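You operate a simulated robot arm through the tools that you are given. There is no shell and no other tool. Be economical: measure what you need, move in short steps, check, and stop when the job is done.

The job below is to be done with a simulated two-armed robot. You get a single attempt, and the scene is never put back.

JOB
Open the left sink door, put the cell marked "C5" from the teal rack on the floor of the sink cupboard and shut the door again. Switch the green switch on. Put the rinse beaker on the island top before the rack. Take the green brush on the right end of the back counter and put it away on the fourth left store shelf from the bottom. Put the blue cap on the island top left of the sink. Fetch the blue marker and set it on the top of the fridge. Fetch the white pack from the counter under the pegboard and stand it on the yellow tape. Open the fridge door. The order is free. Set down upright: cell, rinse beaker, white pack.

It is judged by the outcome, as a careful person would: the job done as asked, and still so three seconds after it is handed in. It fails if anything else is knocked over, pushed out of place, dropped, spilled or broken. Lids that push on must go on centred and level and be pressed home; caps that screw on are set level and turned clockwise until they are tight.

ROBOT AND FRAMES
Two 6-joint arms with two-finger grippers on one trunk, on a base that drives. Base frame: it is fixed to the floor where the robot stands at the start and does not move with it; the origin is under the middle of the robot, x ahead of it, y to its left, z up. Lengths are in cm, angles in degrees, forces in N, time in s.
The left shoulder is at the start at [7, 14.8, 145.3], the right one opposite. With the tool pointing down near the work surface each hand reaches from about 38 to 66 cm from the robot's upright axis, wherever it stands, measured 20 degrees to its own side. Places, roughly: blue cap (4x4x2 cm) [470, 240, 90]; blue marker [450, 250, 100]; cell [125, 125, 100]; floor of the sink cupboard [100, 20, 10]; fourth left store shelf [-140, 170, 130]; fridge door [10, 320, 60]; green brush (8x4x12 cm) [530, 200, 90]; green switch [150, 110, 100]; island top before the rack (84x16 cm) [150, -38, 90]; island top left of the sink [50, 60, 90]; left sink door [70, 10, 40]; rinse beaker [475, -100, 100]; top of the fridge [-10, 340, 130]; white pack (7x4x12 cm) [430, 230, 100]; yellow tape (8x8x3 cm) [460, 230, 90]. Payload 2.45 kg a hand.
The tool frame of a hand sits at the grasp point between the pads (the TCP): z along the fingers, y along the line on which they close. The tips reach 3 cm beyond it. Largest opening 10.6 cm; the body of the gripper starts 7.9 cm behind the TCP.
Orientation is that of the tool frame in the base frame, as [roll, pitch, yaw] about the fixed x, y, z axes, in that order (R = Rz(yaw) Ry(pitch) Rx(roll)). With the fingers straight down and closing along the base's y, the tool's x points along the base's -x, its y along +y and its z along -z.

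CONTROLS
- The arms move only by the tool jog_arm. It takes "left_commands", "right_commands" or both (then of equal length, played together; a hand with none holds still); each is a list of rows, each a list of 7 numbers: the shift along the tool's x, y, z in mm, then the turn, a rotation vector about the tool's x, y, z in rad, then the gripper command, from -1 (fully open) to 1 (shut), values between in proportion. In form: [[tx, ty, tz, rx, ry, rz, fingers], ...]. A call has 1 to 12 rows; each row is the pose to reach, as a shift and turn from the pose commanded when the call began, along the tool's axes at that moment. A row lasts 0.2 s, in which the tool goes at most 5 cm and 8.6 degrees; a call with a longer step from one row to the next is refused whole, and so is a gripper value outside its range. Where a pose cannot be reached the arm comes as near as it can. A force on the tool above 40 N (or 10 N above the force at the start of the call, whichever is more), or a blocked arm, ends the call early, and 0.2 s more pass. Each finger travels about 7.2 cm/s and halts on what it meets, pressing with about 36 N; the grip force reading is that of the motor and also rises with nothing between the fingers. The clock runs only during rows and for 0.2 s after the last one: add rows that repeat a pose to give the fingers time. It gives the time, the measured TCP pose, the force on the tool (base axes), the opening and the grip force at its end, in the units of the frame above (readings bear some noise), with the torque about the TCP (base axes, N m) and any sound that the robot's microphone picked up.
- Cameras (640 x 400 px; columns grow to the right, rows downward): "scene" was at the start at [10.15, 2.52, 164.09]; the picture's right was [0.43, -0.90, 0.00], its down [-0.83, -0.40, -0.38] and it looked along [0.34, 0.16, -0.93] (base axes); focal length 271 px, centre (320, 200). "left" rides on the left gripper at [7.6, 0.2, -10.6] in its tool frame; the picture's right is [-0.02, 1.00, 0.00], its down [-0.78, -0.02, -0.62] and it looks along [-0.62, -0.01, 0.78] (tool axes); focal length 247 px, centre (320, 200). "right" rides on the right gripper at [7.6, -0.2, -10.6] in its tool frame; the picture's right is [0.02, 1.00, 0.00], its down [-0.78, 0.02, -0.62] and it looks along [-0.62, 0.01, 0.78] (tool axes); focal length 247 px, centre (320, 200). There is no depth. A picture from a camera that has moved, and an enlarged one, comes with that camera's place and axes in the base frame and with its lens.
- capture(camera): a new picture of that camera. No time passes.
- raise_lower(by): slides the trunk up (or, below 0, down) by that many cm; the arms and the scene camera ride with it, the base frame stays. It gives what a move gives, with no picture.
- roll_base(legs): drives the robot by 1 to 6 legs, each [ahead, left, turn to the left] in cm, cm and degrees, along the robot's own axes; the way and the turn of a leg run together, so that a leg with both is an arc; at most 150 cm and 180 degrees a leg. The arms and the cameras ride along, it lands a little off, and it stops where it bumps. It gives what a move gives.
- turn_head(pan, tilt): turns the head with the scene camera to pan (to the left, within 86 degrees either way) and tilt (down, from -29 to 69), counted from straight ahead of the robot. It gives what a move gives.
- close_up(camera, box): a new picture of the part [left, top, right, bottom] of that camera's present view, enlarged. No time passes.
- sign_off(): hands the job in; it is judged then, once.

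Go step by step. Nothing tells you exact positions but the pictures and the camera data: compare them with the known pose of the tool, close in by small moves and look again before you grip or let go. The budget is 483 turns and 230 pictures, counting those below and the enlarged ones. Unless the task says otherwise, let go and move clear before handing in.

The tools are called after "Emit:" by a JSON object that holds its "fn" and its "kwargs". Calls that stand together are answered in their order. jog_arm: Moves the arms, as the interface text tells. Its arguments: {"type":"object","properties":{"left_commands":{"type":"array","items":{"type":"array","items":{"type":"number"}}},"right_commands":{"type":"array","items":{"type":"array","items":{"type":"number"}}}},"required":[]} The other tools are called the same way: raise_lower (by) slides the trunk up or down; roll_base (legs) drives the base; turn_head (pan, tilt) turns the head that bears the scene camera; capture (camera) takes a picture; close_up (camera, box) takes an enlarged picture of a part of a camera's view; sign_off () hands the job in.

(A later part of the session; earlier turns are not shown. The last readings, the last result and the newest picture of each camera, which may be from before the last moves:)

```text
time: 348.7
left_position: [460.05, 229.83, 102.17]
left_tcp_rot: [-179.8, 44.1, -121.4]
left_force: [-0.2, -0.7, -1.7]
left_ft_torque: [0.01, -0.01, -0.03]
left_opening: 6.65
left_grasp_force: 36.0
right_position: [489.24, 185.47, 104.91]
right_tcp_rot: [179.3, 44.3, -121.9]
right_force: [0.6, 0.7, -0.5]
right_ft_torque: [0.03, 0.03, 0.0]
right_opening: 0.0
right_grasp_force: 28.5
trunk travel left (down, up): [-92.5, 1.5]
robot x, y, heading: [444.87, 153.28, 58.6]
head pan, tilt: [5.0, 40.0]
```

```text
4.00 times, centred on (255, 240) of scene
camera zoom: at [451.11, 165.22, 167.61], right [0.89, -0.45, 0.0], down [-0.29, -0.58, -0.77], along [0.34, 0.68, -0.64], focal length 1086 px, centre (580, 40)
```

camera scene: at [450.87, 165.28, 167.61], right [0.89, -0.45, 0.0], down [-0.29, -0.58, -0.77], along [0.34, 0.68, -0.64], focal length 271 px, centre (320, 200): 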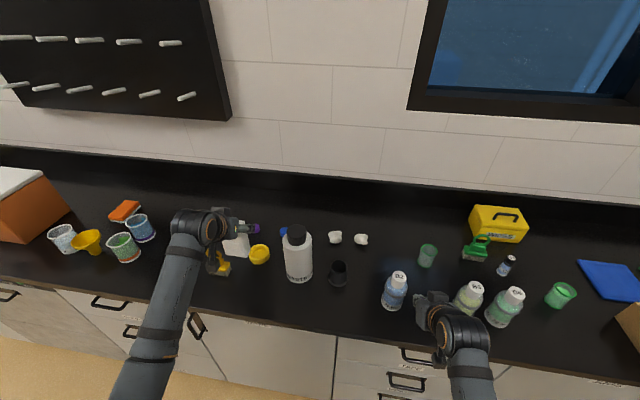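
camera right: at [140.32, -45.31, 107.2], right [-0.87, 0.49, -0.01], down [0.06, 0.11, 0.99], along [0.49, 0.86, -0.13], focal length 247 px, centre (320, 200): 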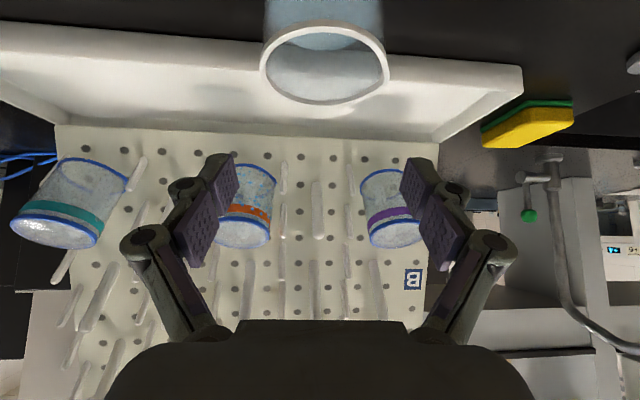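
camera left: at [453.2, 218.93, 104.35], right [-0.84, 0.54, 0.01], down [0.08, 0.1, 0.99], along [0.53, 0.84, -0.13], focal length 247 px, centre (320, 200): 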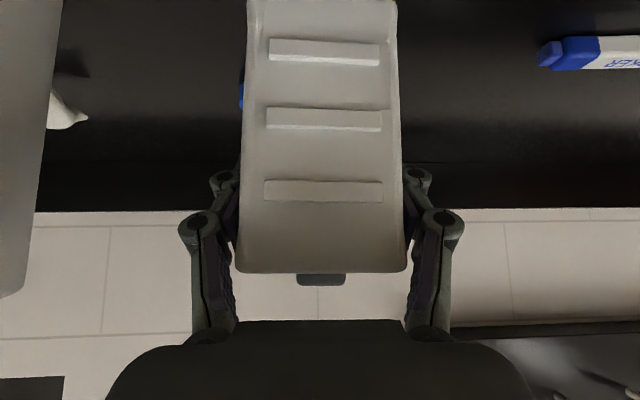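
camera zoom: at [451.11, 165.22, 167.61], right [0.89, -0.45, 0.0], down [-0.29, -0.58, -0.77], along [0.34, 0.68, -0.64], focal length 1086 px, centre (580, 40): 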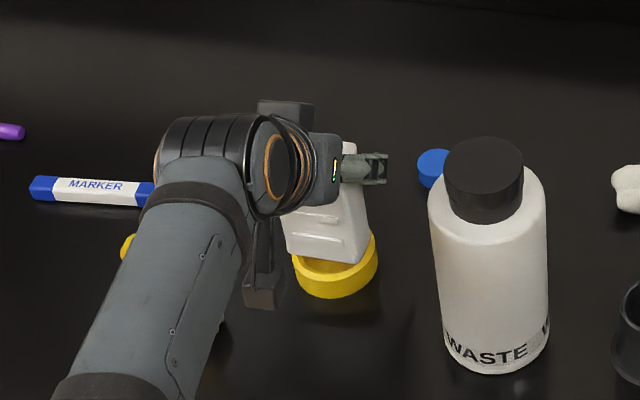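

Emit:
{"fn": "jog_arm", "kwargs": {"left_commands": [[3, 0, 5, 0, 0, 0, 0.5], [6, 0, 8, 0, 0, 0, 0.5], [8, 0, 10, 0, 0, 0, 0.5], [10, 0, 12, 0, 0, 0, 0.5]]}}

Emit:
{"fn": "close_up", "kwargs": {"camera": "scene", "box": [190, 190, 320, 290]}}

```text
time: 349.7
left_position: [460.13, 229.99, 100.52]
left_tcp_rot: [-179.8, 44.2, -121.4]
left_force: [-0.5, -0.2, -2.7]
left_ft_torque: [0.04, -0.02, -0.05]
left_opening: 6.62
left_grasp_force: 35.9
right_position: [489.33, 185.46, 104.91]
right_tcp_rot: [179.3, 44.3, -121.8]
right_force: [0.8, -0.7, -0.2]
right_ft_torque: [0.03, -0.04, 0.02]
right_opening: 0.01
right_grasp_force: 28.6
trunk travel left (down, up): [-92.5, 1.5]
robot x, y, heading: [444.89, 153.29, 58.5]
head pan, tilt: [5.0, 40.0]
```

```text
4.00 times, centred on (255, 240) of scene
camera zoom: at [451.11, 165.15, 167.61], right [0.89, -0.45, 0.0], down [-0.29, -0.58, -0.77], along [0.34, 0.68, -0.64], focal length 1086 px, centre (580, 40)
```

zoom: 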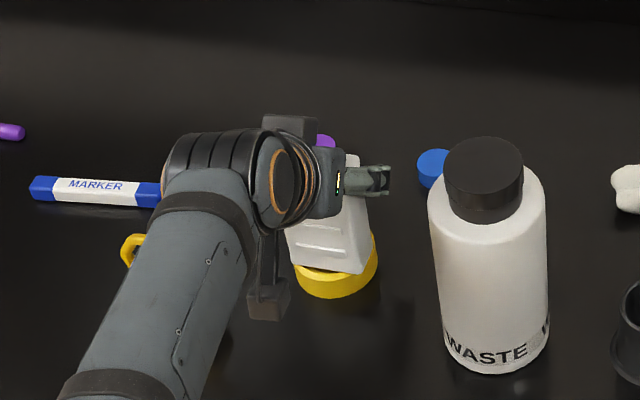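

Emit:
{"fn": "jog_arm", "kwargs": {"left_commands": [[2, 0, 2, 0, 0, 0, 0.5], [4, 0, 4, 0, 0, 0, 0.5], [5, 0, 5, 0, 0, 0, 0.5]]}}

```text
time: 350.5
left_position: [460.07, 229.86, 100.05]
left_tcp_rot: [-179.8, 44.5, -121.5]
left_force: [-1.2, 0.2, 6.3]
left_ft_torque: [-0.1, -0.16, 0.03]
left_opening: 6.62
left_grasp_force: 35.5
right_position: [489.34, 185.29, 104.92]
right_tcp_rot: [179.3, 44.4, -121.8]
right_force: [-0.8, -0.1, -0.4]
right_ft_torque: [-0.02, 0.01, -0.03]
right_opening: 0.03
right_grasp_force: 28.3
trunk travel left (down, up): [-92.5, 1.5]
robot x, y, heading: [444.72, 153.44, 58.6]
head pan, tilt: [5.0, 40.0]
```

Emit:
{"fn": "jog_arm", "kwargs": {"left_commands": [[0, 0, 0, 0, 0, 0, 0.1], [0, 0, 0, 0, 0, 0, -0.3], [0, 0, 0, 0, 0, 0, -0.6], [0, 0, 0, 0, 0, 0, -0.6], [0, 0, -25, 0, 0, 0, -0.6], [0, 0, -65, 0, 0, 0, -0.6], [0, 0, -110, 0, 0, 0, -0.6]]}}

Emit:
{"fn": "capture", "kwargs": {"camera": "left"}}

Emit:
{"fn": "close_up", "kwargs": {"camera": "scene", "box": [190, 190, 320, 290]}}

```text
time: 352.1
left_position: [455.92, 223.12, 107.77]
left_tcp_rot: [-179.7, 44.1, -121.5]
left_force: [0.0, -0.2, -0.3]
left_ft_torque: [0.02, 0.03, 0.02]
left_opening: 8.51
left_grasp_force: 0.2
right_position: [489.19, 185.23, 105.04]
right_tcp_rot: [179.3, 44.4, -121.9]
right_force: [-0.7, -0.5, 0.1]
right_ft_torque: [0.0, 0.0, 0.01]
right_opening: 0.0
right_grasp_force: 28.6
trunk travel left (down, up): [-92.5, 1.5]
robot x, y, heading: [444.71, 153.57, 58.4]
head pan, tilt: [5.0, 40.0]
```

```text
119 pictures are left
camera left: at [449.1, 212.23, 110.03], right [-0.84, 0.54, 0.01], down [0.08, 0.1, 0.99], along [0.53, 0.84, -0.13], focal length 247 px, centre (320, 200)
```

left: 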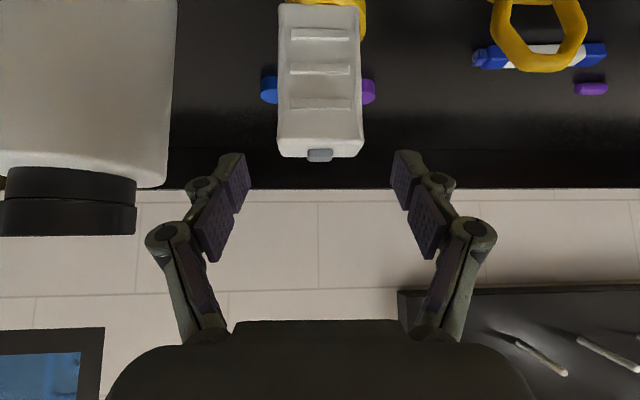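

```text
4.00 times, centred on (255, 240) of scene
camera zoom: at [450.97, 164.92, 167.63], right [0.89, -0.45, 0.0], down [-0.29, -0.57, -0.77], along [0.34, 0.69, -0.64], focal length 1086 px, centre (580, 40)
```

zoom: 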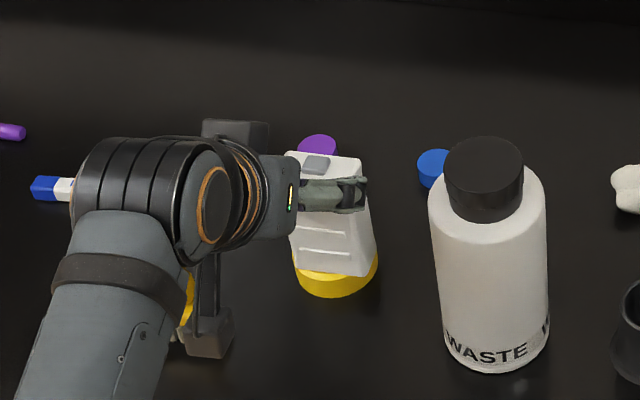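

The pack stands on the tape. Next the blue marker, lying along the counter at about (442.8,247.3). I'll raise the left hand, shift left, and bring it tool-down with a 90° twist so it can grip across the marker.

Emit:
{"fn": "jog_arm", "kwargs": {"left_commands": [[-30, 0, -31, 0, 0, 0, -0.6], [-50, 0, -52, 0, 0, 0, 0]]}}

Emit:
{"fn": "roll_base", "kwargs": {"legs": [[-12, 0, 0.5], [0, 28, 0]]}}

Emit:
{"fn": "jog_arm", "kwargs": {"left_commands": [[0, 0, 0, 0, 0.13, 0, 0], [0, 0, 0, 0, 0.26, 0, 0], [0, 0, 0, 0, 0.39, 0, 0], [0, 0, 0, 0, 0.52, 0, 0], [0, 0, 0, 0, 0.65, 0, 0], [0, 0, 0, 0, 0.77, 0, 0]]}}

```text
time: 352.7
left_position: [455.96, 223.14, 114.99]
left_tcp_rot: [-179.8, 44.1, -121.4]
left_force: [0.4, -0.4, 0.0]
left_ft_torque: [0.01, -0.02, 0.03]
left_opening: 5.31
left_grasp_force: 0.1
right_position: [489.28, 185.32, 105.04]
right_tcp_rot: [179.3, 44.4, -121.8]
right_force: [0.2, 0.0, -0.1]
right_ft_torque: [-0.01, 0.03, 0.0]
right_opening: 0.0
right_grasp_force: 28.7
trunk travel left (down, up): [-92.5, 1.5]
robot x, y, heading: [444.56, 152.93, 58.4]
head pan, tilt: [5.0, 40.0]
```

```text
time: 355.5
left_position: [425.33, 227.44, 115.03]
left_tcp_rot: [-179.9, 44.2, -121.0]
left_force: [0.9, -0.4, -0.1]
left_ft_torque: [0.02, 0.0, 0.01]
left_opening: 5.31
left_grasp_force: 0.1
right_position: [458.79, 190.05, 104.9]
right_tcp_rot: [179.1, 44.3, -121.6]
right_force: [0.0, -0.6, 0.5]
right_ft_torque: [-0.02, 0.03, 0.01]
right_opening: 0.0
right_grasp_force: 28.6
trunk travel left (down, up): [-92.5, 1.5]
robot x, y, heading: [414.2, 157.11, 58.8]
head pan, tilt: [5.0, 40.0]
```

```text
time: 356.9
left_position: [425.28, 227.57, 114.83]
left_tcp_rot: [-179.9, -0.1, -121.2]
left_force: [0.1, 0.2, -0.8]
left_ft_torque: [-0.02, 0.0, -0.01]
left_opening: 5.31
left_grasp_force: 0.0
right_position: [458.77, 190.08, 104.92]
right_tcp_rot: [179.2, 44.3, -121.4]
right_force: [-0.1, 0.2, -0.3]
right_ft_torque: [0.0, -0.01, 0.0]
right_opening: 0.0
right_grasp_force: 28.6
trunk travel left (down, up): [-92.5, 1.5]
robot x, y, heading: [414.38, 157.87, 58.8]
head pan, tilt: [5.0, 40.0]
```

Emit:
{"fn": "jog_arm", "kwargs": {"left_commands": [[0, 0, 0, 0, 0, 0.143, 0], [0, 0, 0, 0, 0, 0.286, 0], [0, 0, 0, 0, 0, 0.429, 0], [0, 0, 0, 0, 0, 0.571, 0], [0, 0, 0, 0, 0, 0.714, 0], [0, 0, 0, 0, 0, 0.857, 0], [0, 0, 0, 0, 0, 1.0, 0], [0, 0, 0, 0, 0, 1.143, 0], [0, 0, 0, 0, 0, 1.286, 0], [0, 0, 0, 0, 0, 1.429, 0], [0, 0, 0, 0, 0, 1.571, 0]]}}

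Emit:
{"fn": "capture", "kwargs": {"camera": "left"}}

```text
time: 359.3
left_position: [425.26, 227.43, 115.03]
left_tcp_rot: [179.9, 0.1, 148.7]
left_force: [-0.2, 0.7, -0.6]
left_ft_torque: [0.01, -0.03, -0.01]
left_opening: 5.29
left_grasp_force: 0.0
right_position: [458.77, 189.97, 104.94]
right_tcp_rot: [179.3, 44.3, -121.4]
right_force: [0.0, 0.0, 0.4]
right_ft_torque: [0.05, 0.03, 0.01]
right_opening: 0.0
right_grasp_force: 29.0
trunk travel left (down, up): [-92.5, 1.5]
robot x, y, heading: [414.42, 157.55, 58.8]
head pan, tilt: [5.0, 40.0]
```

```text
117 pictures are left
camera left: at [418.77, 231.64, 125.52], right [0.54, 0.84, 0.0], down [0.66, -0.42, 0.62], along [0.53, -0.33, -0.78], focal length 247 px, centre (320, 200)
```

left: 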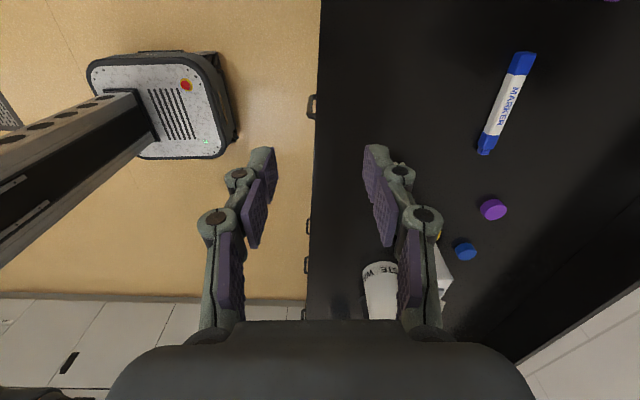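

The twist works. The right hand would meet the waste bottle on closing in, so I swing it outward to the right first.

Emit:
{"fn": "jog_arm", "kwargs": {"right_commands": [[18, -36, -17, 0.061, 0, 0.063, 1], [36, -73, -35, 0.122, 0, 0.126, 1], [54, -109, -52, 0.182, 0, 0.189, 1], [72, -145, -70, 0.243, 0, 0.252, 1], [89, -181, -87, 0.304, 0, 0.314, 1], [107, -218, -104, 0.365, 0, 0.377, 1], [125, -254, -122, 0.425, 0, 0.44, 1], [143, -290, -139, 0.486, 0, 0.503, 1]], "left_commands": [[0, 0, 0, 0, -0.1, 0, 0], [0, 0, 0, 0, -0.2, 0, 0], [0, 0, 0, 0, -0.3, 0, 0], [0, 0, 0, 0, -0.4, 0, 0], [0, 0, 0, 0, -0.5, 0, 0], [0, 0, 0, 0, -0.6, 0, 0], [0, 0, 0, 0, -0.7, 0, 0], [0, 0, 0, 0, -0.7, 0, 0]]}}

Emit:
{"fn": "capture", "kwargs": {"camera": "scene"}}

```text
time: 361.1
left_position: [424.78, 226.18, 115.18]
left_tcp_rot: [179.7, 40.3, 148.8]
left_force: [-1.2, -0.3, 0.7]
left_ft_torque: [0.05, -0.01, 0.06]
left_opening: 5.31
left_grasp_force: 0.0
left hand out of reach, approached as far as the arm can: row 7, 8
right_position: [464.4, 162.04, 101.19]
right_tcp_rot: [179.1, 43.9, -161.6]
right_force: [-1.0, -0.5, -0.7]
right_ft_torque: [0.0, 0.01, 0.04]
right_opening: 0.0
right_grasp_force: 29.0
right hand out of reach, approached as far as the arm can: row 6, 7, 8
trunk travel left (down, up): [-92.5, 1.5]
robot x, y, heading: [414.43, 157.64, 59.0]
head pan, tilt: [5.0, 40.0]
```

```text
116 pictures are left
camera scene: at [420.56, 169.04, 167.65], right [0.9, -0.44, 0.0], down [-0.28, -0.58, -0.77], along [0.34, 0.69, -0.64], focal length 271 px, centre (320, 200)
```

scene: 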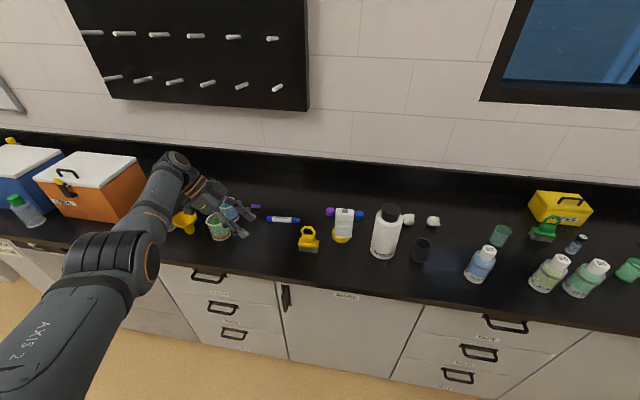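

The left hand now points along the marker at 40° tilt. I roll right and forward toward it, staying high.

Emit:
{"fn": "roll_base", "kwargs": {"legs": [[0, -6.5, 0], [21, 0, 0]]}}

Emit:
{"fn": "capture", "kwargs": {"camera": "left"}}

Emit:
{"fn": "capture", "kwargs": {"camera": "scene"}}

```text
time: 363.3
left_position: [440.96, 240.88, 115.26]
left_tcp_rot: [179.7, 40.3, 148.7]
left_force: [-0.7, -0.1, 0.7]
left_ft_torque: [0.05, -0.01, 0.01]
left_opening: 5.29
left_grasp_force: 0.1
right_position: [480.5, 176.74, 101.33]
right_tcp_rot: [179.1, 44.1, -161.4]
right_force: [-1.0, 0.3, 0.0]
right_ft_torque: [0.0, 0.02, 0.01]
right_opening: 0.02
right_grasp_force: 28.9
trunk travel left (down, up): [-92.5, 1.5]
robot x, y, heading: [430.77, 171.88, 59.1]
head pan, tilt: [5.0, 40.0]
```

```text
115 pictures are left
camera left: at [430.24, 247.58, 118.35], right [0.53, 0.85, 0.02], down [0.16, -0.12, 0.98], along [0.83, -0.52, -0.2], focal length 247 px, centre (320, 200)
```

left: 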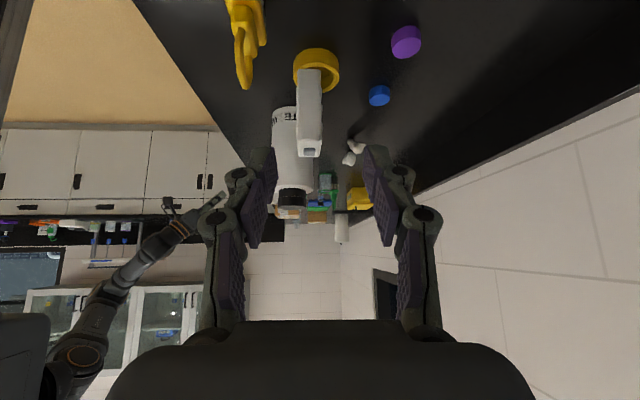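

```text
114 pictures are left
camera scene: at [436.65, 183.72, 167.66], right [0.9, -0.44, 0.0], down [-0.28, -0.58, -0.77], along [0.34, 0.69, -0.64], focal length 271 px, centre (320, 200)
```

scene: 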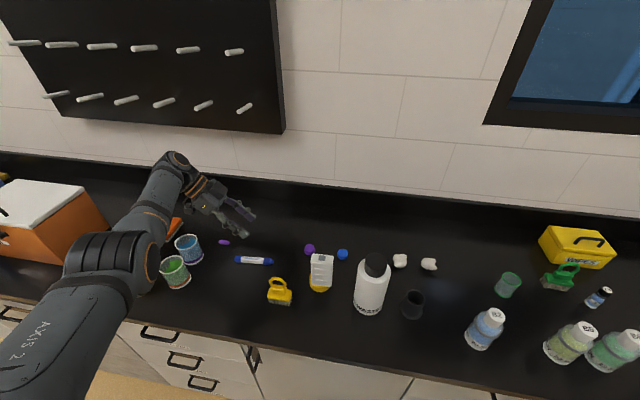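

Emit:
{"fn": "jog_arm", "kwargs": {"left_commands": [[22, 18, 25, 0, 0, 0, 0], [44, 36, 51, 0, 0, 0, 0], [65, 55, 76, 0, 0, 0, 0]]}}

Emit:
{"fn": "capture", "kwargs": {"camera": "left"}}

Emit:
{"fn": "capture", "kwargs": {"camera": "scene"}}

```text
time: 364.1
left_position: [442.74, 239.21, 108.59]
left_tcp_rot: [180.0, 40.2, 148.9]
left_force: [-0.7, -0.5, -0.4]
left_ft_torque: [-0.01, 0.01, -0.01]
left_opening: 5.29
left_grasp_force: 0.0
left hand out of reach, approached as far as the arm can: row 1, 2, 3
right_position: [480.99, 177.0, 101.08]
right_tcp_rot: [179.3, 43.8, -161.5]
right_force: [0.6, -0.2, 0.1]
right_ft_torque: [-0.01, 0.01, 0.0]
right_opening: 0.02
right_grasp_force: 28.6
trunk travel left (down, up): [-92.5, 1.5]
robot x, y, heading: [430.82, 172.01, 59.1]
head pan, tilt: [5.0, 40.0]
```

```text
113 pictures are left
camera left: at [432.08, 245.91, 111.72], right [0.53, 0.85, 0.01], down [0.16, -0.12, 0.98], along [0.83, -0.52, -0.2], focal length 247 px, centre (320, 200)
```

left: 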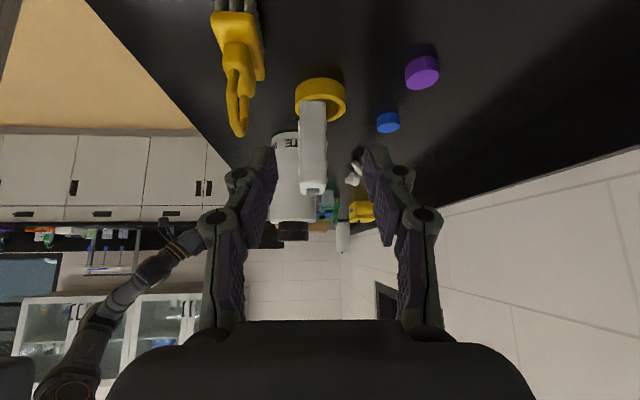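

```text
112 pictures are left
camera scene: at [437.25, 184.18, 167.6], right [0.9, -0.44, 0.0], down [-0.28, -0.58, -0.77], along [0.33, 0.69, -0.64], focal length 271 px, centre (320, 200)
```

scene: 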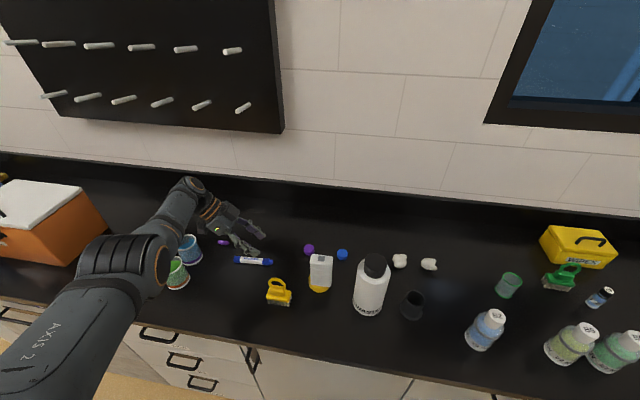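

That tilt leaves too little reach. Instead I'll pick the marker tool-down, turn it to lie front-to-back, and regrip it tilted. First un-tilt the hand while high.

Emit:
{"fn": "jog_arm", "kwargs": {"left_commands": [[-10, 0, -10, 0, 0.1, 0, 0], [-20, 0, -20, 0, 0.2, 0, 0], [-20, 0, -20, 0, 0.3, 0, 0], [-20, 0, -20, 0, 0.4, 0, 0], [-20, 0, -20, 0, 0.5, 0, 0], [-20, 0, -20, 0, 0.6, 0, 0], [-20, 0, -20, 0, 0.7, 0, 0]]}}

Emit:
{"fn": "roll_base", "kwargs": {"legs": [[0, 8, 0], [5.5, 0, 0]]}}

Emit:
{"fn": "capture", "kwargs": {"camera": "left"}}

```text
time: 365.7
left_position: [442.78, 238.91, 111.59]
left_tcp_rot: [179.9, 0.0, 149.1]
left_force: [0.2, -0.1, -0.5]
left_ft_torque: [0.02, -0.02, -0.01]
left_opening: 5.31
left_grasp_force: 0.0
right_position: [480.99, 176.77, 100.99]
right_tcp_rot: [179.1, 43.9, -161.4]
right_force: [0.6, 0.9, 0.4]
right_ft_torque: [0.03, -0.04, -0.03]
right_opening: 0.0
right_grasp_force: 28.4
trunk travel left (down, up): [-92.5, 1.5]
robot x, y, heading: [430.38, 172.16, 59.3]
head pan, tilt: [5.0, 40.0]
```

```text
time: 367.3
left_position: [438.71, 246.9, 112.23]
left_tcp_rot: [179.5, 0.0, 148.9]
left_force: [-0.4, -1.2, 0.7]
left_ft_torque: [0.09, -0.01, 0.01]
left_opening: 5.29
left_grasp_force: 0.0
right_position: [476.66, 184.84, 101.1]
right_tcp_rot: [178.6, 44.1, -161.8]
right_force: [-0.5, -0.8, 0.2]
right_ft_torque: [0.07, -0.02, 0.05]
right_opening: 0.0
right_grasp_force: 28.7
trunk travel left (down, up): [-92.5, 1.5]
robot x, y, heading: [426.52, 180.57, 59.2]
head pan, tilt: [5.0, 40.0]
```

```text
111 pictures are left
camera left: at [432.25, 250.96, 122.75], right [0.53, 0.85, 0.01], down [0.66, -0.42, 0.62], along [0.53, -0.33, -0.78], focal length 247 px, centre (320, 200)
```

left: 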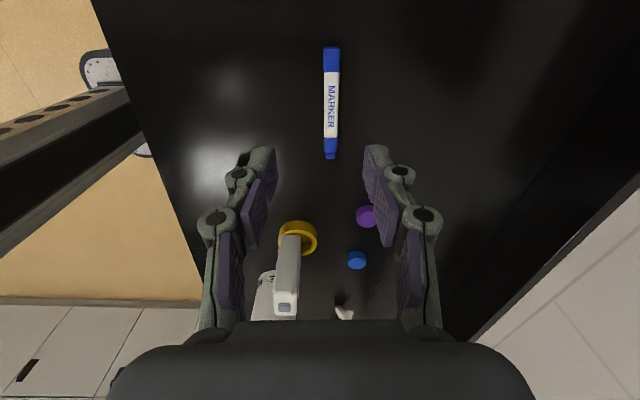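

Emit:
{"fn": "jog_arm", "kwargs": {"left_commands": [[-10, 8, 45, 0, 0, 0, 0], [-21, 15, 92, 0, 0, 0, 0], [-21, 15, 135, 0, 0, 0, 0], [-21, 15, 160, 0, 0, 0, 0]]}}

Emit:
{"fn": "capture", "kwargs": {"camera": "left"}}

```text
time: 368.3
left_position: [440.45, 246.62, 97.19]
left_tcp_rot: [180.0, 0.2, 148.9]
left_force: [-0.2, 0.8, -0.1]
left_ft_torque: [0.02, -0.01, 0.02]
left_opening: 5.32
left_grasp_force: 0.0
left hand out of reach, approached as far as the arm can: row 3, 4
right_position: [476.69, 185.7, 101.08]
right_tcp_rot: [179.3, 43.9, -161.4]
right_force: [0.2, 0.1, 0.0]
right_ft_torque: [-0.02, -0.01, -0.06]
right_opening: 0.01
right_grasp_force: 29.0
trunk travel left (down, up): [-92.5, 1.5]
robot x, y, heading: [426.61, 180.81, 59.1]
head pan, tilt: [5.0, 40.0]
```

```text
110 pictures are left
camera left: at [434.05, 250.74, 107.7], right [0.53, 0.85, 0.0], down [0.66, -0.42, 0.62], along [0.53, -0.33, -0.78], focal length 247 px, centre (320, 200)
```

left: 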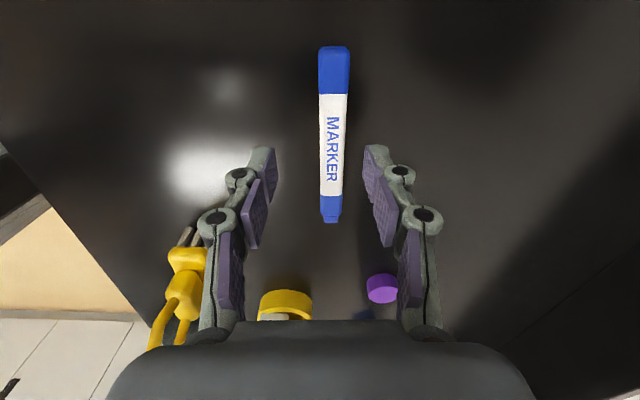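

Emit:
{"fn": "roll_base", "kwargs": {"legs": [[1, 0, 0]]}}

Emit:
{"fn": "raise_lower", "kwargs": {"by": -3.5}}

Emit:
{"fn": "capture", "kwargs": {"camera": "left"}}

```text
time: 369.1
left_position: [441.03, 247.19, 97.39]
left_tcp_rot: [179.8, 0.2, 149.0]
left_force: [-0.2, -0.4, 0.4]
left_ft_torque: [0.04, 0.01, 0.0]
left_opening: 5.3
left_grasp_force: 0.1
right_position: [477.15, 186.2, 101.13]
right_tcp_rot: [179.1, 44.0, -161.5]
right_force: [0.9, -0.9, 0.1]
right_ft_torque: [-0.01, -0.02, 0.0]
right_opening: 0.0
right_grasp_force: 28.9
trunk travel left (down, up): [-92.5, 1.5]
robot x, y, heading: [427.07, 181.82, 59.1]
head pan, tilt: [5.0, 40.0]
```

```text
time: 369.9
left_position: [440.98, 247.38, 93.78]
left_tcp_rot: [179.9, 0.1, 149.0]
left_force: [0.4, 0.3, -0.2]
left_ft_torque: [-0.05, 0.01, -0.03]
left_opening: 5.29
left_grasp_force: 0.0
right_position: [477.2, 186.35, 97.6]
right_tcp_rot: [179.3, 43.9, -161.4]
right_force: [0.4, -0.4, -0.3]
right_ft_torque: [0.0, 0.0, 0.02]
right_opening: 0.0
right_grasp_force: 28.7
trunk travel left (down, up): [-89.0, 5.0]
robot x, y, heading: [427.27, 181.48, 59.0]
head pan, tilt: [5.0, 40.0]
```

```text
109 pictures are left
camera left: at [434.63, 251.45, 104.31], right [0.53, 0.85, 0.0], down [0.66, -0.42, 0.62], along [0.53, -0.33, -0.78], focal length 247 px, centre (320, 200)
```

left: 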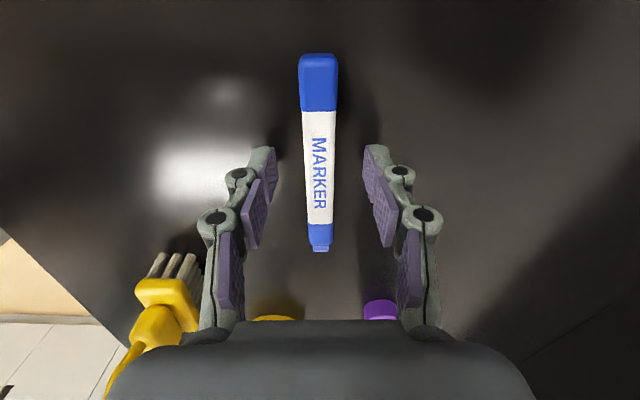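

Emit:
{"fn": "jog_arm", "kwargs": {"left_commands": [[0, 0, 0, 0, 0, 0, 0.4], [0, 0, 0, 0, 0, 0, 0.8], [0, 0, 0, 0, 0, 0, 1], [0, 0, 0, 0, 0, 0, 1], [0, 0, 0, 0, 0, 0, 1]]}}

Emit:
{"fn": "raise_lower", "kwargs": {"by": 3.5}}

Emit:
{"fn": "capture", "kwargs": {"camera": "left"}}

```text
time: 371.1
left_position: [441.06, 247.24, 93.76]
left_tcp_rot: [179.9, 0.0, 148.9]
left_force: [0.2, 0.8, -0.1]
left_ft_torque: [-0.04, 0.02, 0.02]
left_opening: 1.67
left_grasp_force: 35.7
right_position: [477.34, 186.46, 97.52]
right_tcp_rot: [179.1, 43.9, -161.4]
right_force: [-0.1, 1.0, -0.5]
right_ft_torque: [0.0, -0.03, -0.02]
right_opening: 0.0
right_grasp_force: 28.4
trunk travel left (down, up): [-89.0, 5.0]
robot x, y, heading: [427.73, 181.51, 59.1]
head pan, tilt: [5.0, 40.0]
```

```text
time: 371.8
left_position: [440.93, 247.48, 97.19]
left_tcp_rot: [180.0, 0.2, 149.0]
left_force: [0.6, 0.4, -0.3]
left_ft_torque: [0.01, 0.01, -0.01]
left_opening: 1.66
left_grasp_force: 36.2
right_position: [477.29, 186.31, 101.05]
right_tcp_rot: [179.3, 43.9, -161.4]
right_force: [-0.7, -0.2, -0.6]
right_ft_torque: [0.04, 0.01, 0.01]
right_opening: 0.01
right_grasp_force: 28.7
trunk travel left (down, up): [-92.5, 1.5]
robot x, y, heading: [427.1, 181.68, 59.0]
head pan, tilt: [5.0, 40.0]
```

```text
108 pictures are left
camera left: at [434.65, 251.49, 107.78], right [0.53, 0.85, 0.0], down [0.66, -0.42, 0.62], along [0.53, -0.33, -0.78], focal length 247 px, centre (320, 200)
```

left: 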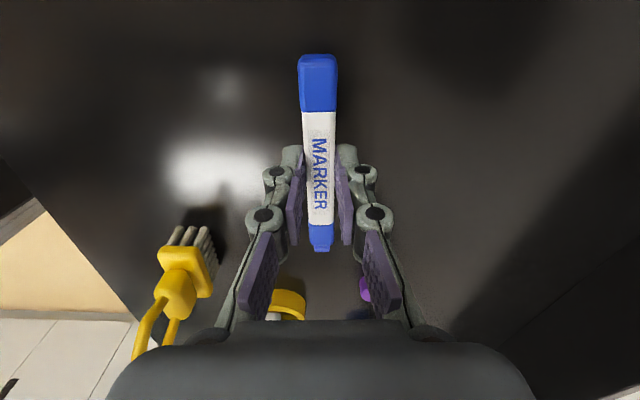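

Marker held. I lift it, turn it to lie front-to-back and bring it nearer.

Emit:
{"fn": "jog_arm", "kwargs": {"left_commands": [[0, 0, -30, 0, 0, 0, 1], [0, -10, -60, 0, 0, -0.143, 1], [5, -20, -70, 0, 0, -0.286, 1], [10, -30, -70, 0, 0, -0.429, 1], [15, -45, -70, 0, 0, -0.571, 1], [20, -60, -70, 0, 0, -0.714, 1], [25, -75, -70, 0, 0, -0.857, 1], [30, -90, -70, 0, 0, -1.0, 1], [35, -105, -70, 0, 0, -1.143, 1], [40, -115, -70, 0, 0, -1.286, 1], [45, -120, -70, 0, 0, -1.429, 1], [50, -120, -70, 0, 0, -1.571, 1]]}}

Emit:
{"fn": "capture", "kwargs": {"camera": "left"}}

```text
time: 374.4
left_position: [430.54, 239.65, 104.26]
left_tcp_rot: [-180.0, 0.0, -120.9]
left_force: [-0.5, 1.0, -0.9]
left_ft_torque: [0.03, 0.05, -0.02]
left_opening: 1.69
left_grasp_force: 36.4
right_position: [477.24, 186.47, 101.17]
right_tcp_rot: [179.2, 43.8, -161.3]
right_force: [0.4, 0.0, -0.2]
right_ft_torque: [-0.01, 0.02, 0.0]
right_opening: 0.0
right_grasp_force: 28.3
trunk travel left (down, up): [-92.5, 1.5]
robot x, y, heading: [427.58, 181.62, 59.1]
head pan, tilt: [5.0, 40.0]
```

```text
107 pictures are left
camera left: at [426.51, 233.19, 114.8], right [-0.85, 0.53, 0.0], down [0.41, 0.66, 0.62], along [0.33, 0.53, -0.78], focal length 247 px, centre (320, 200)
```

left: 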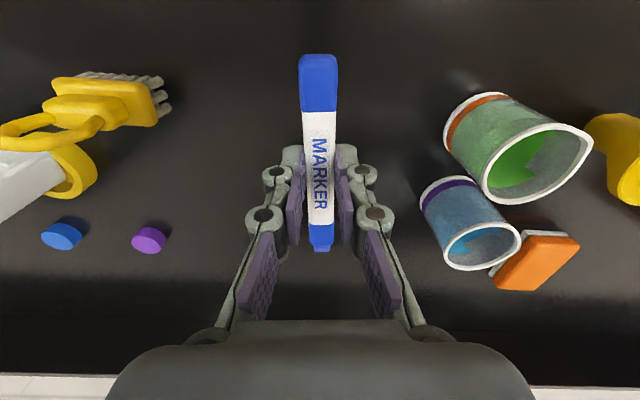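

Emit:
{"fn": "jog_arm", "kwargs": {"left_commands": [[0, 0, 45, 0, 0, 0, 1], [0, 0, 85, 0, 0, 0, 1], [0, 0, 98, 0, 0, 0, 1], [0, 0, 103, 0, 0, 0, 1], [0, 0, 105, 0, 0, 0, 1]]}}

```text
time: 375.6
left_position: [430.66, 239.75, 93.73]
left_tcp_rot: [-179.9, 0.1, -121.1]
left_force: [0.0, 0.8, 1.9]
left_ft_torque: [0.09, -0.05, 0.0]
left_opening: 1.66
left_grasp_force: 36.3
right_position: [477.35, 186.52, 101.05]
right_tcp_rot: [179.2, 43.9, -161.4]
right_force: [-0.4, -0.3, 0.2]
right_ft_torque: [-0.03, 0.04, -0.01]
right_opening: 0.01
right_grasp_force: 28.2
trunk travel left (down, up): [-92.5, 1.5]
robot x, y, heading: [427.27, 181.36, 58.9]
head pan, tilt: [5.0, 40.0]
```

Emit:
{"fn": "jog_arm", "kwargs": {"left_commands": [[0, 0, 0, 0, 0, 0, 0.5], [0, 0, 0, 0, 0, 0, 0.1], [0, 0, 0, 0, 0, 0, 0.1], [0, 0, -40, 0, 0, 0, 0.1], [0, 0, -80, 0, 0, 0, 0.1], [3, 0, -110, 0, -0.13, 0, 0.1], [6, 0, -110, 0, -0.26, 0, 0.1], [10, 0, -110, 0, -0.39, 0, 0.1], [15, 0, -110, 0, -0.52, 0, 0.1], [20, 0, -110, 0, -0.65, 0, 0.1], [20, 0, -100, 0, -0.785, 0, 0.1], [20, 0, -70, 0, -0.785, 0, 0.1]]}}

Emit:
{"fn": "capture", "kwargs": {"camera": "left"}}

```text
time: 378.2
left_position: [429.57, 238.04, 100.63]
left_tcp_rot: [-180.0, 45.2, -120.9]
left_force: [-0.8, 0.2, -0.7]
left_ft_torque: [0.02, -0.02, -0.01]
left_opening: 4.75
left_grasp_force: 0.2
right_position: [477.37, 186.36, 101.1]
right_tcp_rot: [179.2, 43.9, -161.3]
right_force: [-0.4, 0.8, 0.6]
right_ft_torque: [-0.04, -0.03, 0.02]
right_opening: 0.0
right_grasp_force: 29.1
trunk travel left (down, up): [-92.5, 1.5]
robot x, y, heading: [427.58, 181.47, 59.0]
head pan, tilt: [5.0, 40.0]
```

```text
106 pictures are left
camera left: at [422.85, 227.03, 102.69], right [-0.85, 0.53, 0.01], down [0.07, 0.09, 0.99], along [0.52, 0.84, -0.11], focal length 247 px, centre (320, 200)
```

left: 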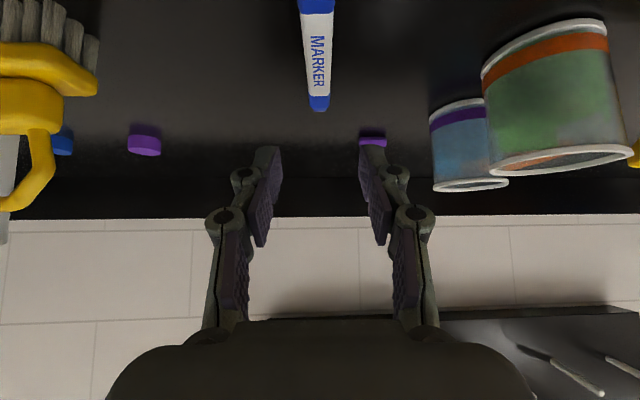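

Emit:
{"fn": "jog_arm", "kwargs": {"left_commands": [[26, 0, 25, 0, 0, 0, 0.1], [46, 0, 45, 0, 0, 0, 0.1], [52, 0, 51, 0, 0, 0, 0.1], [52, 0, 51, 0, 0, 0, 0.5], [52, 0, 51, 0, 0, 0, 1], [52, 0, 51, 0, 0, 0, 1], [52, 0, 51, 0, 0, 0, 1]]}}

Emit:
{"fn": "capture", "kwargs": {"camera": "left"}}

```text
time: 379.8
left_position: [429.61, 237.85, 93.42]
left_tcp_rot: [-179.7, 45.0, -120.8]
left_force: [-0.1, 0.1, 0.3]
left_ft_torque: [0.0, -0.01, 0.04]
left_opening: 1.68
left_grasp_force: 36.1
right_position: [477.21, 186.33, 101.06]
right_tcp_rot: [179.2, 43.8, -161.4]
right_force: [-0.4, 0.4, -1.1]
right_ft_torque: [0.01, -0.02, -0.04]
right_opening: 0.01
right_grasp_force: 29.1
trunk travel left (down, up): [-92.5, 1.5]
robot x, y, heading: [427.35, 181.87, 58.8]
head pan, tilt: [5.0, 40.0]
```

```text
105 pictures are left
camera left: at [422.81, 226.9, 95.42], right [-0.85, 0.53, 0.01], down [0.07, 0.09, 0.99], along [0.52, 0.84, -0.11], focal length 247 px, centre (320, 200)
```

left: 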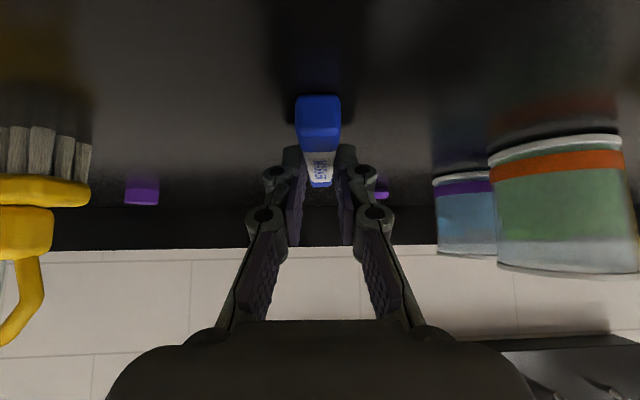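

Marker regripped at 45°. I lift it, back off, and prepare the right hand tool-down with a quarter twist for the blue cap between the pack and the bottle.

Emit:
{"fn": "jog_arm", "kwargs": {"left_commands": [[-30, 0, -30, 0, 0, 0, 1], [-60, 0, -60, 0, 0, 0, 1], [-90, 0, -90, 0, 0, 0, 1], [-100, 0, -100, 0, 0, 0, 1]]}}

Emit:
{"fn": "roll_base", "kwargs": {"legs": [[-16, 0, 0], [0, 10, 0]]}}

Emit:
{"fn": "jog_arm", "kwargs": {"right_commands": [[0, 0, -15, 0, 0.13, 0, 0.5], [0, 0, -30, 0, 0.26, 0, 0], [0, 0, -30, 0, 0.39, 0, 0], [0, 0, -30, 0, 0.52, 0, 0], [0, 0, -30, 0, 0.65, 0, 0], [0, 0, -30, 0, 0.766, 0, 0]]}}

```text
time: 380.8
left_position: [429.44, 237.88, 107.55]
left_tcp_rot: [-179.8, 45.0, -120.8]
left_force: [0.2, 0.4, -0.1]
left_ft_torque: [0.01, -0.02, 0.0]
left_opening: 1.66
left_grasp_force: 35.8
right_position: [477.26, 186.45, 101.02]
right_tcp_rot: [179.2, 44.0, -161.4]
right_force: [0.6, -0.1, -0.4]
right_ft_torque: [-0.03, 0.02, 0.01]
right_opening: 0.01
right_grasp_force: 29.0
trunk travel left (down, up): [-92.5, 1.5]
robot x, y, heading: [427.03, 181.6, 59.1]
head pan, tilt: [5.0, 40.0]
```

```text
time: 383.0
left_position: [412.92, 229.07, 107.7]
left_tcp_rot: [-180.0, 45.0, -121.1]
left_force: [-0.3, -0.1, -0.4]
left_ft_torque: [0.0, 0.02, 0.01]
left_opening: 1.66
left_grasp_force: 35.8
right_position: [460.7, 177.53, 100.98]
right_tcp_rot: [179.1, 43.9, -161.6]
right_force: [0.9, 0.0, 0.1]
right_ft_torque: [0.02, -0.02, -0.02]
right_opening: 0.0
right_grasp_force: 28.7
trunk travel left (down, up): [-92.5, 1.5]
robot x, y, heading: [410.79, 172.79, 59.0]
head pan, tilt: [5.0, 40.0]
```

```text
time: 384.4
left_position: [412.52, 229.03, 107.6]
left_tcp_rot: [-179.6, 45.2, -120.9]
left_force: [-0.8, -0.8, -0.7]
left_ft_torque: [0.0, -0.04, 0.0]
left_opening: 1.67
left_grasp_force: 36.2
right_position: [452.24, 180.86, 102.53]
right_tcp_rot: [179.5, 1.0, -161.0]
right_force: [0.2, -0.8, 0.4]
right_ft_torque: [0.0, -0.03, 0.04]
right_opening: 5.3
right_grasp_force: 0.1
right hand out of reach, approached as far as the arm can: row 2, 3, 4, 5, 6
trunk travel left (down, up): [-92.5, 1.5]
robot x, y, heading: [410.45, 173.06, 59.0]
head pan, tilt: [5.0, 40.0]
```

Emit:
{"fn": "jog_arm", "kwargs": {"right_commands": [[-19, 38, -5, 0, 0, 0.124, 0], [-37, 75, -10, 0, 0, 0.248, 0], [-56, 113, -15, 0, 0, 0.371, 0], [-75, 151, -20, 0, 0, 0.495, 0], [-94, 189, -25, 0, 0, 0.619, 0], [-112, 226, -30, 0, 0, 0.742, 0], [-131, 264, -35, 0, 0, 0.866, 0]]}}

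Emit:
{"fn": "capture", "kwargs": {"camera": "right"}}

```text
time: 386.0
left_position: [412.77, 229.44, 107.43]
left_tcp_rot: [-179.7, 44.9, -120.8]
left_force: [-1.0, -0.6, 0.5]
left_ft_torque: [-0.03, 0.02, -0.04]
left_opening: 1.68
left_grasp_force: 36.3
right_position: [456.19, 210.12, 106.17]
right_tcp_rot: [179.8, -0.3, 149.3]
right_force: [0.2, 0.3, 0.3]
right_ft_torque: [-0.05, 0.01, 0.01]
right_opening: 5.29
right_grasp_force: 0.0
trunk travel left (down, up): [-92.5, 1.5]
robot x, y, heading: [410.21, 173.17, 59.0]
head pan, tilt: [5.0, 40.0]
```

```text
104 pictures are left
camera right: at [449.7, 213.77, 116.8], right [0.49, 0.87, 0.0], down [0.68, -0.39, 0.62], along [0.54, -0.3, -0.79], focal length 247 px, centre (320, 200)
```

right: 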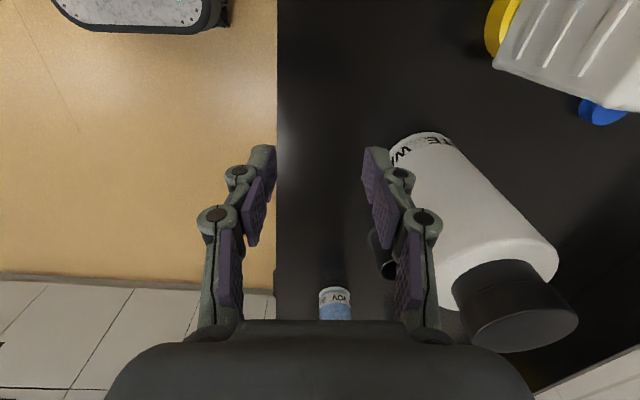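

Emit:
{"fn": "roll_base", "kwargs": {"legs": [[20, 0, 0]]}}

Emit:
{"fn": "capture", "kwargs": {"camera": "right"}}

Emit:
{"fn": "capture", "kwargs": {"camera": "scene"}}

```text
time: 387.6
left_position: [422.97, 246.22, 107.69]
left_tcp_rot: [-179.7, 45.2, -121.0]
left_force: [0.6, 0.1, -0.2]
left_ft_torque: [-0.02, -0.02, -0.01]
left_opening: 1.65
left_grasp_force: 36.1
right_position: [466.36, 227.01, 106.29]
right_tcp_rot: [179.5, -0.4, 149.4]
right_force: [-0.2, -1.1, -0.5]
right_ft_torque: [0.02, -0.03, 0.05]
right_opening: 5.31
right_grasp_force: 0.2
trunk travel left (down, up): [-92.5, 1.5]
robot x, y, heading: [420.81, 190.26, 59.1]
head pan, tilt: [5.0, 40.0]
```

```text
103 pictures are left
camera right: at [459.91, 230.56, 117.06], right [0.49, 0.87, 0.01], down [0.68, -0.39, 0.62], along [0.54, -0.3, -0.79], focal length 247 px, centre (320, 200)
```

right: 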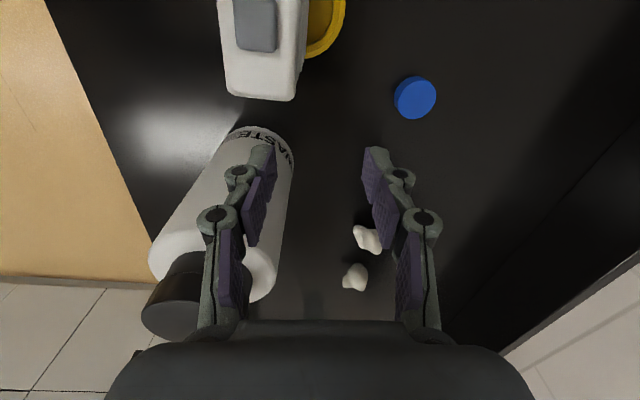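

```text
102 pictures are left
camera scene: at [426.89, 201.92, 167.66], right [0.9, -0.44, 0.0], down [-0.28, -0.58, -0.77], along [0.34, 0.69, -0.64], focal length 271 px, centre (320, 200)
```

scene: 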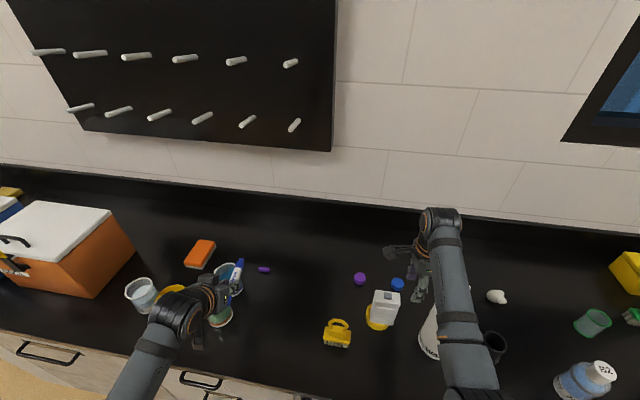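

Emit:
{"fn": "jog_arm", "kwargs": {"right_commands": [[3, 47, 0, 0, 0, 0, -0.25], [7, 93, 0, 0, 0, 0, -0.25], [7, 93, 45, 0, 0, 0, -0.25], [7, 93, 80, 0, 0, 0, -0.25]]}}

Emit:
{"fn": "capture", "kwargs": {"camera": "right"}}

```text
time: 388.6
left_position: [423.3, 246.49, 107.42]
left_tcp_rot: [-179.8, 45.0, -120.9]
left_force: [0.4, -0.4, -1.1]
left_ft_torque: [-0.01, -0.01, 0.01]
left_opening: 1.63
left_grasp_force: 35.9
right_position: [470.63, 235.35, 98.44]
right_tcp_rot: [179.5, -0.4, 149.5]
right_force: [-0.1, 0.4, 0.2]
right_ft_torque: [0.0, -0.01, 0.02]
right_opening: 6.63
right_grasp_force: 0.0
right hand out of reach, approached as far as the arm can: row 4
trunk travel left (down, up): [-92.5, 1.5]
robot x, y, heading: [420.78, 190.21, 59.0]
head pan, tilt: [5.0, 40.0]
```

```text
101 pictures are left
camera right: at [464.11, 238.88, 109.12], right [0.49, 0.87, 0.01], down [0.68, -0.39, 0.62], along [0.54, -0.3, -0.79], focal length 247 px, centre (320, 200)
```

right: 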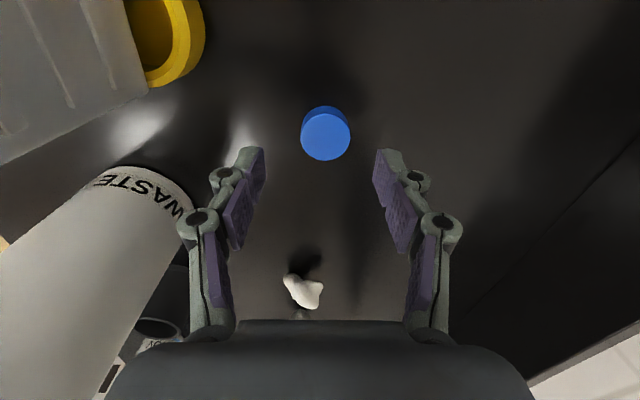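

Emit:
{"fn": "jog_arm", "kwargs": {"left_commands": [[-18, 0, -18, 0, 0, 0, 1], [-38, 0, -38, 0, 0, 0, 1]]}}

Emit:
{"fn": "raise_lower", "kwargs": {"by": -5}}

Emit:
{"fn": "capture", "kwargs": {"camera": "right"}}

```text
time: 389.2
left_position: [423.05, 246.51, 112.87]
left_tcp_rot: [-179.8, 45.0, -120.8]
left_force: [0.7, 1.0, -0.4]
left_ft_torque: [-0.05, 0.01, 0.0]
left_opening: 1.67
left_grasp_force: 36.0
right_position: [470.63, 235.26, 98.43]
right_tcp_rot: [179.8, -0.4, 149.3]
right_force: [-0.6, 0.1, 0.8]
right_ft_torque: [0.0, 0.0, 0.01]
right_opening: 6.66
right_grasp_force: 0.2
trunk travel left (down, up): [-92.5, 1.5]
robot x, y, heading: [420.91, 190.52, 59.1]
head pan, tilt: [5.0, 40.0]
```

```text
time: 390.1
left_position: [423.09, 246.54, 107.96]
left_tcp_rot: [-179.7, 45.1, -121.0]
left_force: [0.2, -0.3, -0.2]
left_ft_torque: [0.0, 0.02, -0.02]
left_opening: 1.65
left_grasp_force: 35.9
right_position: [470.57, 235.08, 93.46]
right_tcp_rot: [179.7, -0.4, 149.3]
right_force: [0.5, 0.0, 0.4]
right_ft_torque: [0.01, -0.01, -0.01]
right_opening: 6.62
right_grasp_force: 0.1
trunk travel left (down, up): [-87.5, 6.5]
robot x, y, heading: [421.06, 190.37, 59.2]
head pan, tilt: [5.0, 40.0]
```

```text
100 pictures are left
camera right: at [464.03, 238.78, 104.13], right [0.49, 0.87, 0.01], down [0.68, -0.39, 0.62], along [0.54, -0.3, -0.79], focal length 247 px, centre (320, 200)
```

right: 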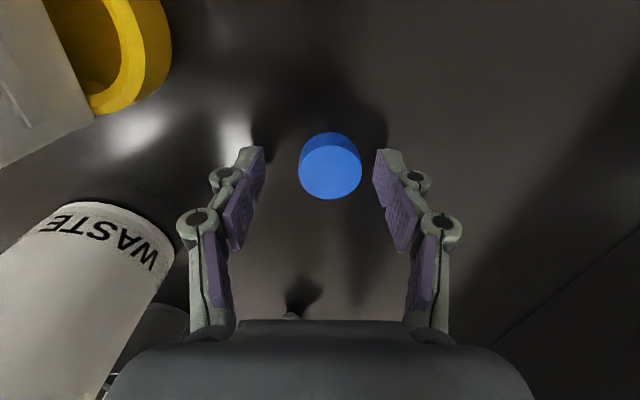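

Emit:
{"fn": "jog_arm", "kwargs": {"right_commands": [[0, 0, 0, 0, 0, 0, 0.1], [0, 0, 0, 0, 0, 0, 0.5], [0, 0, 0, 0, 0, 0, 1], [0, 0, 0, 0, 0, 0, 1]]}}

Emit:
{"fn": "raise_lower", "kwargs": {"by": 6.5}}

Emit:
{"fn": "jog_arm", "kwargs": {"right_commands": [[0, 0, -45, 0, 0, 0, 1], [0, 0, -90, 0, 0, 0, 1], [0, 0, -120, 0, 0, 0, 1]]}}

Emit:
{"fn": "capture", "kwargs": {"camera": "right"}}

```text
time: 391.1
left_position: [423.18, 246.57, 108.02]
left_tcp_rot: [-179.7, 45.0, -120.9]
left_force: [-0.3, 0.5, -0.1]
left_ft_torque: [-0.02, 0.0, 0.02]
left_opening: 1.68
left_grasp_force: 35.7
right_position: [470.49, 235.21, 93.47]
right_tcp_rot: [179.7, -0.3, 149.4]
right_force: [0.2, 1.3, -0.1]
right_ft_torque: [0.0, 0.01, -0.01]
right_opening: 3.44
right_grasp_force: 36.0
trunk travel left (down, up): [-87.5, 6.5]
robot x, y, heading: [420.86, 190.27, 59.0]
head pan, tilt: [5.0, 40.0]
```

```text
time: 392.2
left_position: [423.15, 246.53, 114.41]
left_tcp_rot: [-179.7, 45.1, -120.9]
left_force: [-0.1, 0.8, 0.1]
left_ft_torque: [0.02, -0.01, -0.01]
left_opening: 1.67
left_grasp_force: 36.3
right_position: [470.71, 235.22, 99.79]
right_tcp_rot: [179.7, -0.4, 149.4]
right_force: [0.5, -0.4, 0.6]
right_ft_torque: [0.0, 0.02, 0.0]
right_opening: 3.44
right_grasp_force: 35.7
trunk travel left (down, up): [-94.0, 0.0]
robot x, y, heading: [420.54, 190.37, 59.0]
head pan, tilt: [5.0, 40.0]
```

```text
time: 393.0
left_position: [423.03, 246.69, 114.44]
left_tcp_rot: [-179.7, 45.1, -120.9]
left_force: [-0.3, -0.7, 0.5]
left_ft_torque: [0.0, 0.05, 0.01]
left_opening: 1.66
left_grasp_force: 35.7
right_position: [470.66, 234.99, 111.86]
right_tcp_rot: [179.7, -0.4, 149.4]
right_force: [-0.1, -0.1, -0.3]
right_ft_torque: [-0.02, 0.0, 0.0]
right_opening: 3.45
right_grasp_force: 36.1
trunk travel left (down, up): [-94.0, 0.0]
robot x, y, heading: [421.02, 190.36, 59.2]
head pan, tilt: [5.0, 40.0]
```

```text
99 pictures are left
camera right: at [464.06, 238.7, 122.57], right [0.49, 0.87, 0.0], down [0.69, -0.39, 0.62], along [0.54, -0.3, -0.79], focal length 247 px, centre (320, 200)
```

right: 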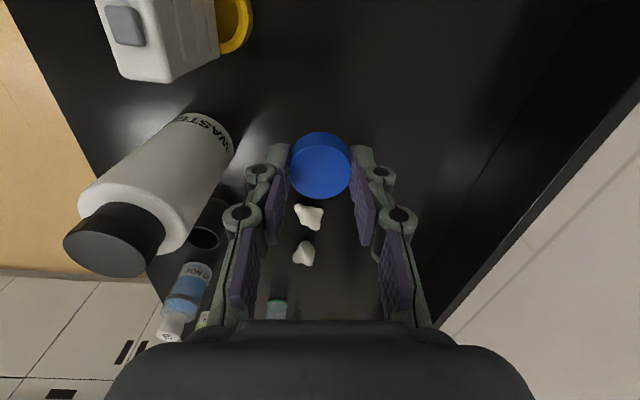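

Cap and marker both in hand. I back out and drive down the aisle to the fridge.

Emit:
{"fn": "roll_base", "kwargs": {"legs": [[-40, 0, 0], [0, 150, 0], [0, 140, 0]]}}

Emit:
{"fn": "roll_base", "kwargs": {"legs": [[0, 0, 90], [0, 35, 0]]}}

Emit:
{"fn": "turn_head", "kwargs": {"pan": 0, "tilt": 20}}

Emit:
{"fn": "capture", "kwargs": {"camera": "scene"}}

```text
time: 409.0
left_position: [157.35, 362.21, 114.44]
left_tcp_rot: [-179.8, 45.0, -121.5]
left_force: [0.0, -0.9, 0.3]
left_ft_torque: [-0.02, -0.01, -0.01]
left_opening: 1.66
left_grasp_force: 36.3
right_position: [204.76, 350.2, 111.89]
right_tcp_rot: [179.8, -0.4, 148.8]
right_force: [-0.5, -0.2, -0.4]
right_ft_torque: [0.01, -0.05, 0.02]
right_opening: 3.45
right_grasp_force: 36.7
trunk travel left (down, up): [-94.0, 0.0]
robot x, y, heading: [153.91, 306.29, 58.2]
head pan, tilt: [5.0, 40.0]
```

```text
time: 415.0
left_position: [79.73, 280.8, 114.38]
left_tcp_rot: [-179.9, 45.0, -32.5]
left_force: [-0.5, 0.5, -0.1]
left_ft_torque: [-0.03, 0.04, 0.02]
left_opening: 1.67
left_grasp_force: 35.8
right_position: [92.45, 327.86, 111.87]
right_tcp_rot: [179.8, -0.5, -122.2]
right_force: [-0.3, -0.7, 0.1]
right_ft_torque: [-0.02, -0.01, 0.01]
right_opening: 3.45
right_grasp_force: 35.5
trunk travel left (down, up): [-94.0, 0.0]
robot x, y, heading: [135.56, 276.89, 147.4]
head pan, tilt: [5.0, 40.0]
```

```text
time: 415.9
left_position: [79.61, 280.53, 114.33]
left_tcp_rot: [-179.6, 44.9, -32.4]
left_force: [-0.1, -0.3, -0.3]
left_ft_torque: [-0.02, -0.04, 0.0]
left_opening: 1.67
left_grasp_force: 36.2
right_position: [92.38, 327.65, 111.92]
right_tcp_rot: [179.7, -0.3, -122.1]
right_force: [-0.4, 0.4, 0.1]
right_ft_torque: [0.01, 0.04, 0.02]
right_opening: 3.44
right_grasp_force: 36.6
trunk travel left (down, up): [-94.0, 0.0]
robot x, y, heading: [135.64, 276.86, 147.0]
head pan, tilt: [0.0, 20.0]
```

```text
98 pictures are left
camera scene: at [123.57, 284.41, 172.22], right [0.54, 0.84, 0.0], down [0.29, -0.18, -0.94], along [-0.79, 0.51, -0.34], focal length 271 px, centre (320, 200)
```

scene: 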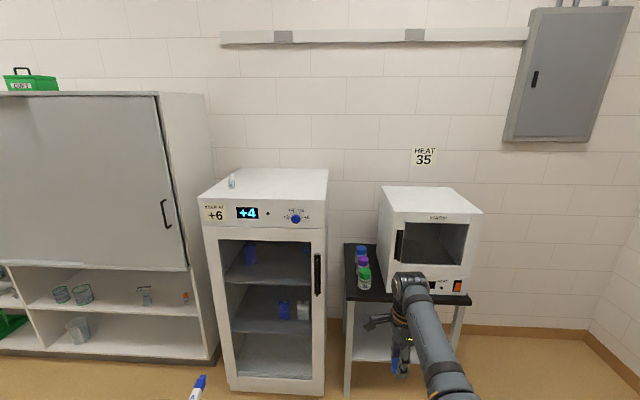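

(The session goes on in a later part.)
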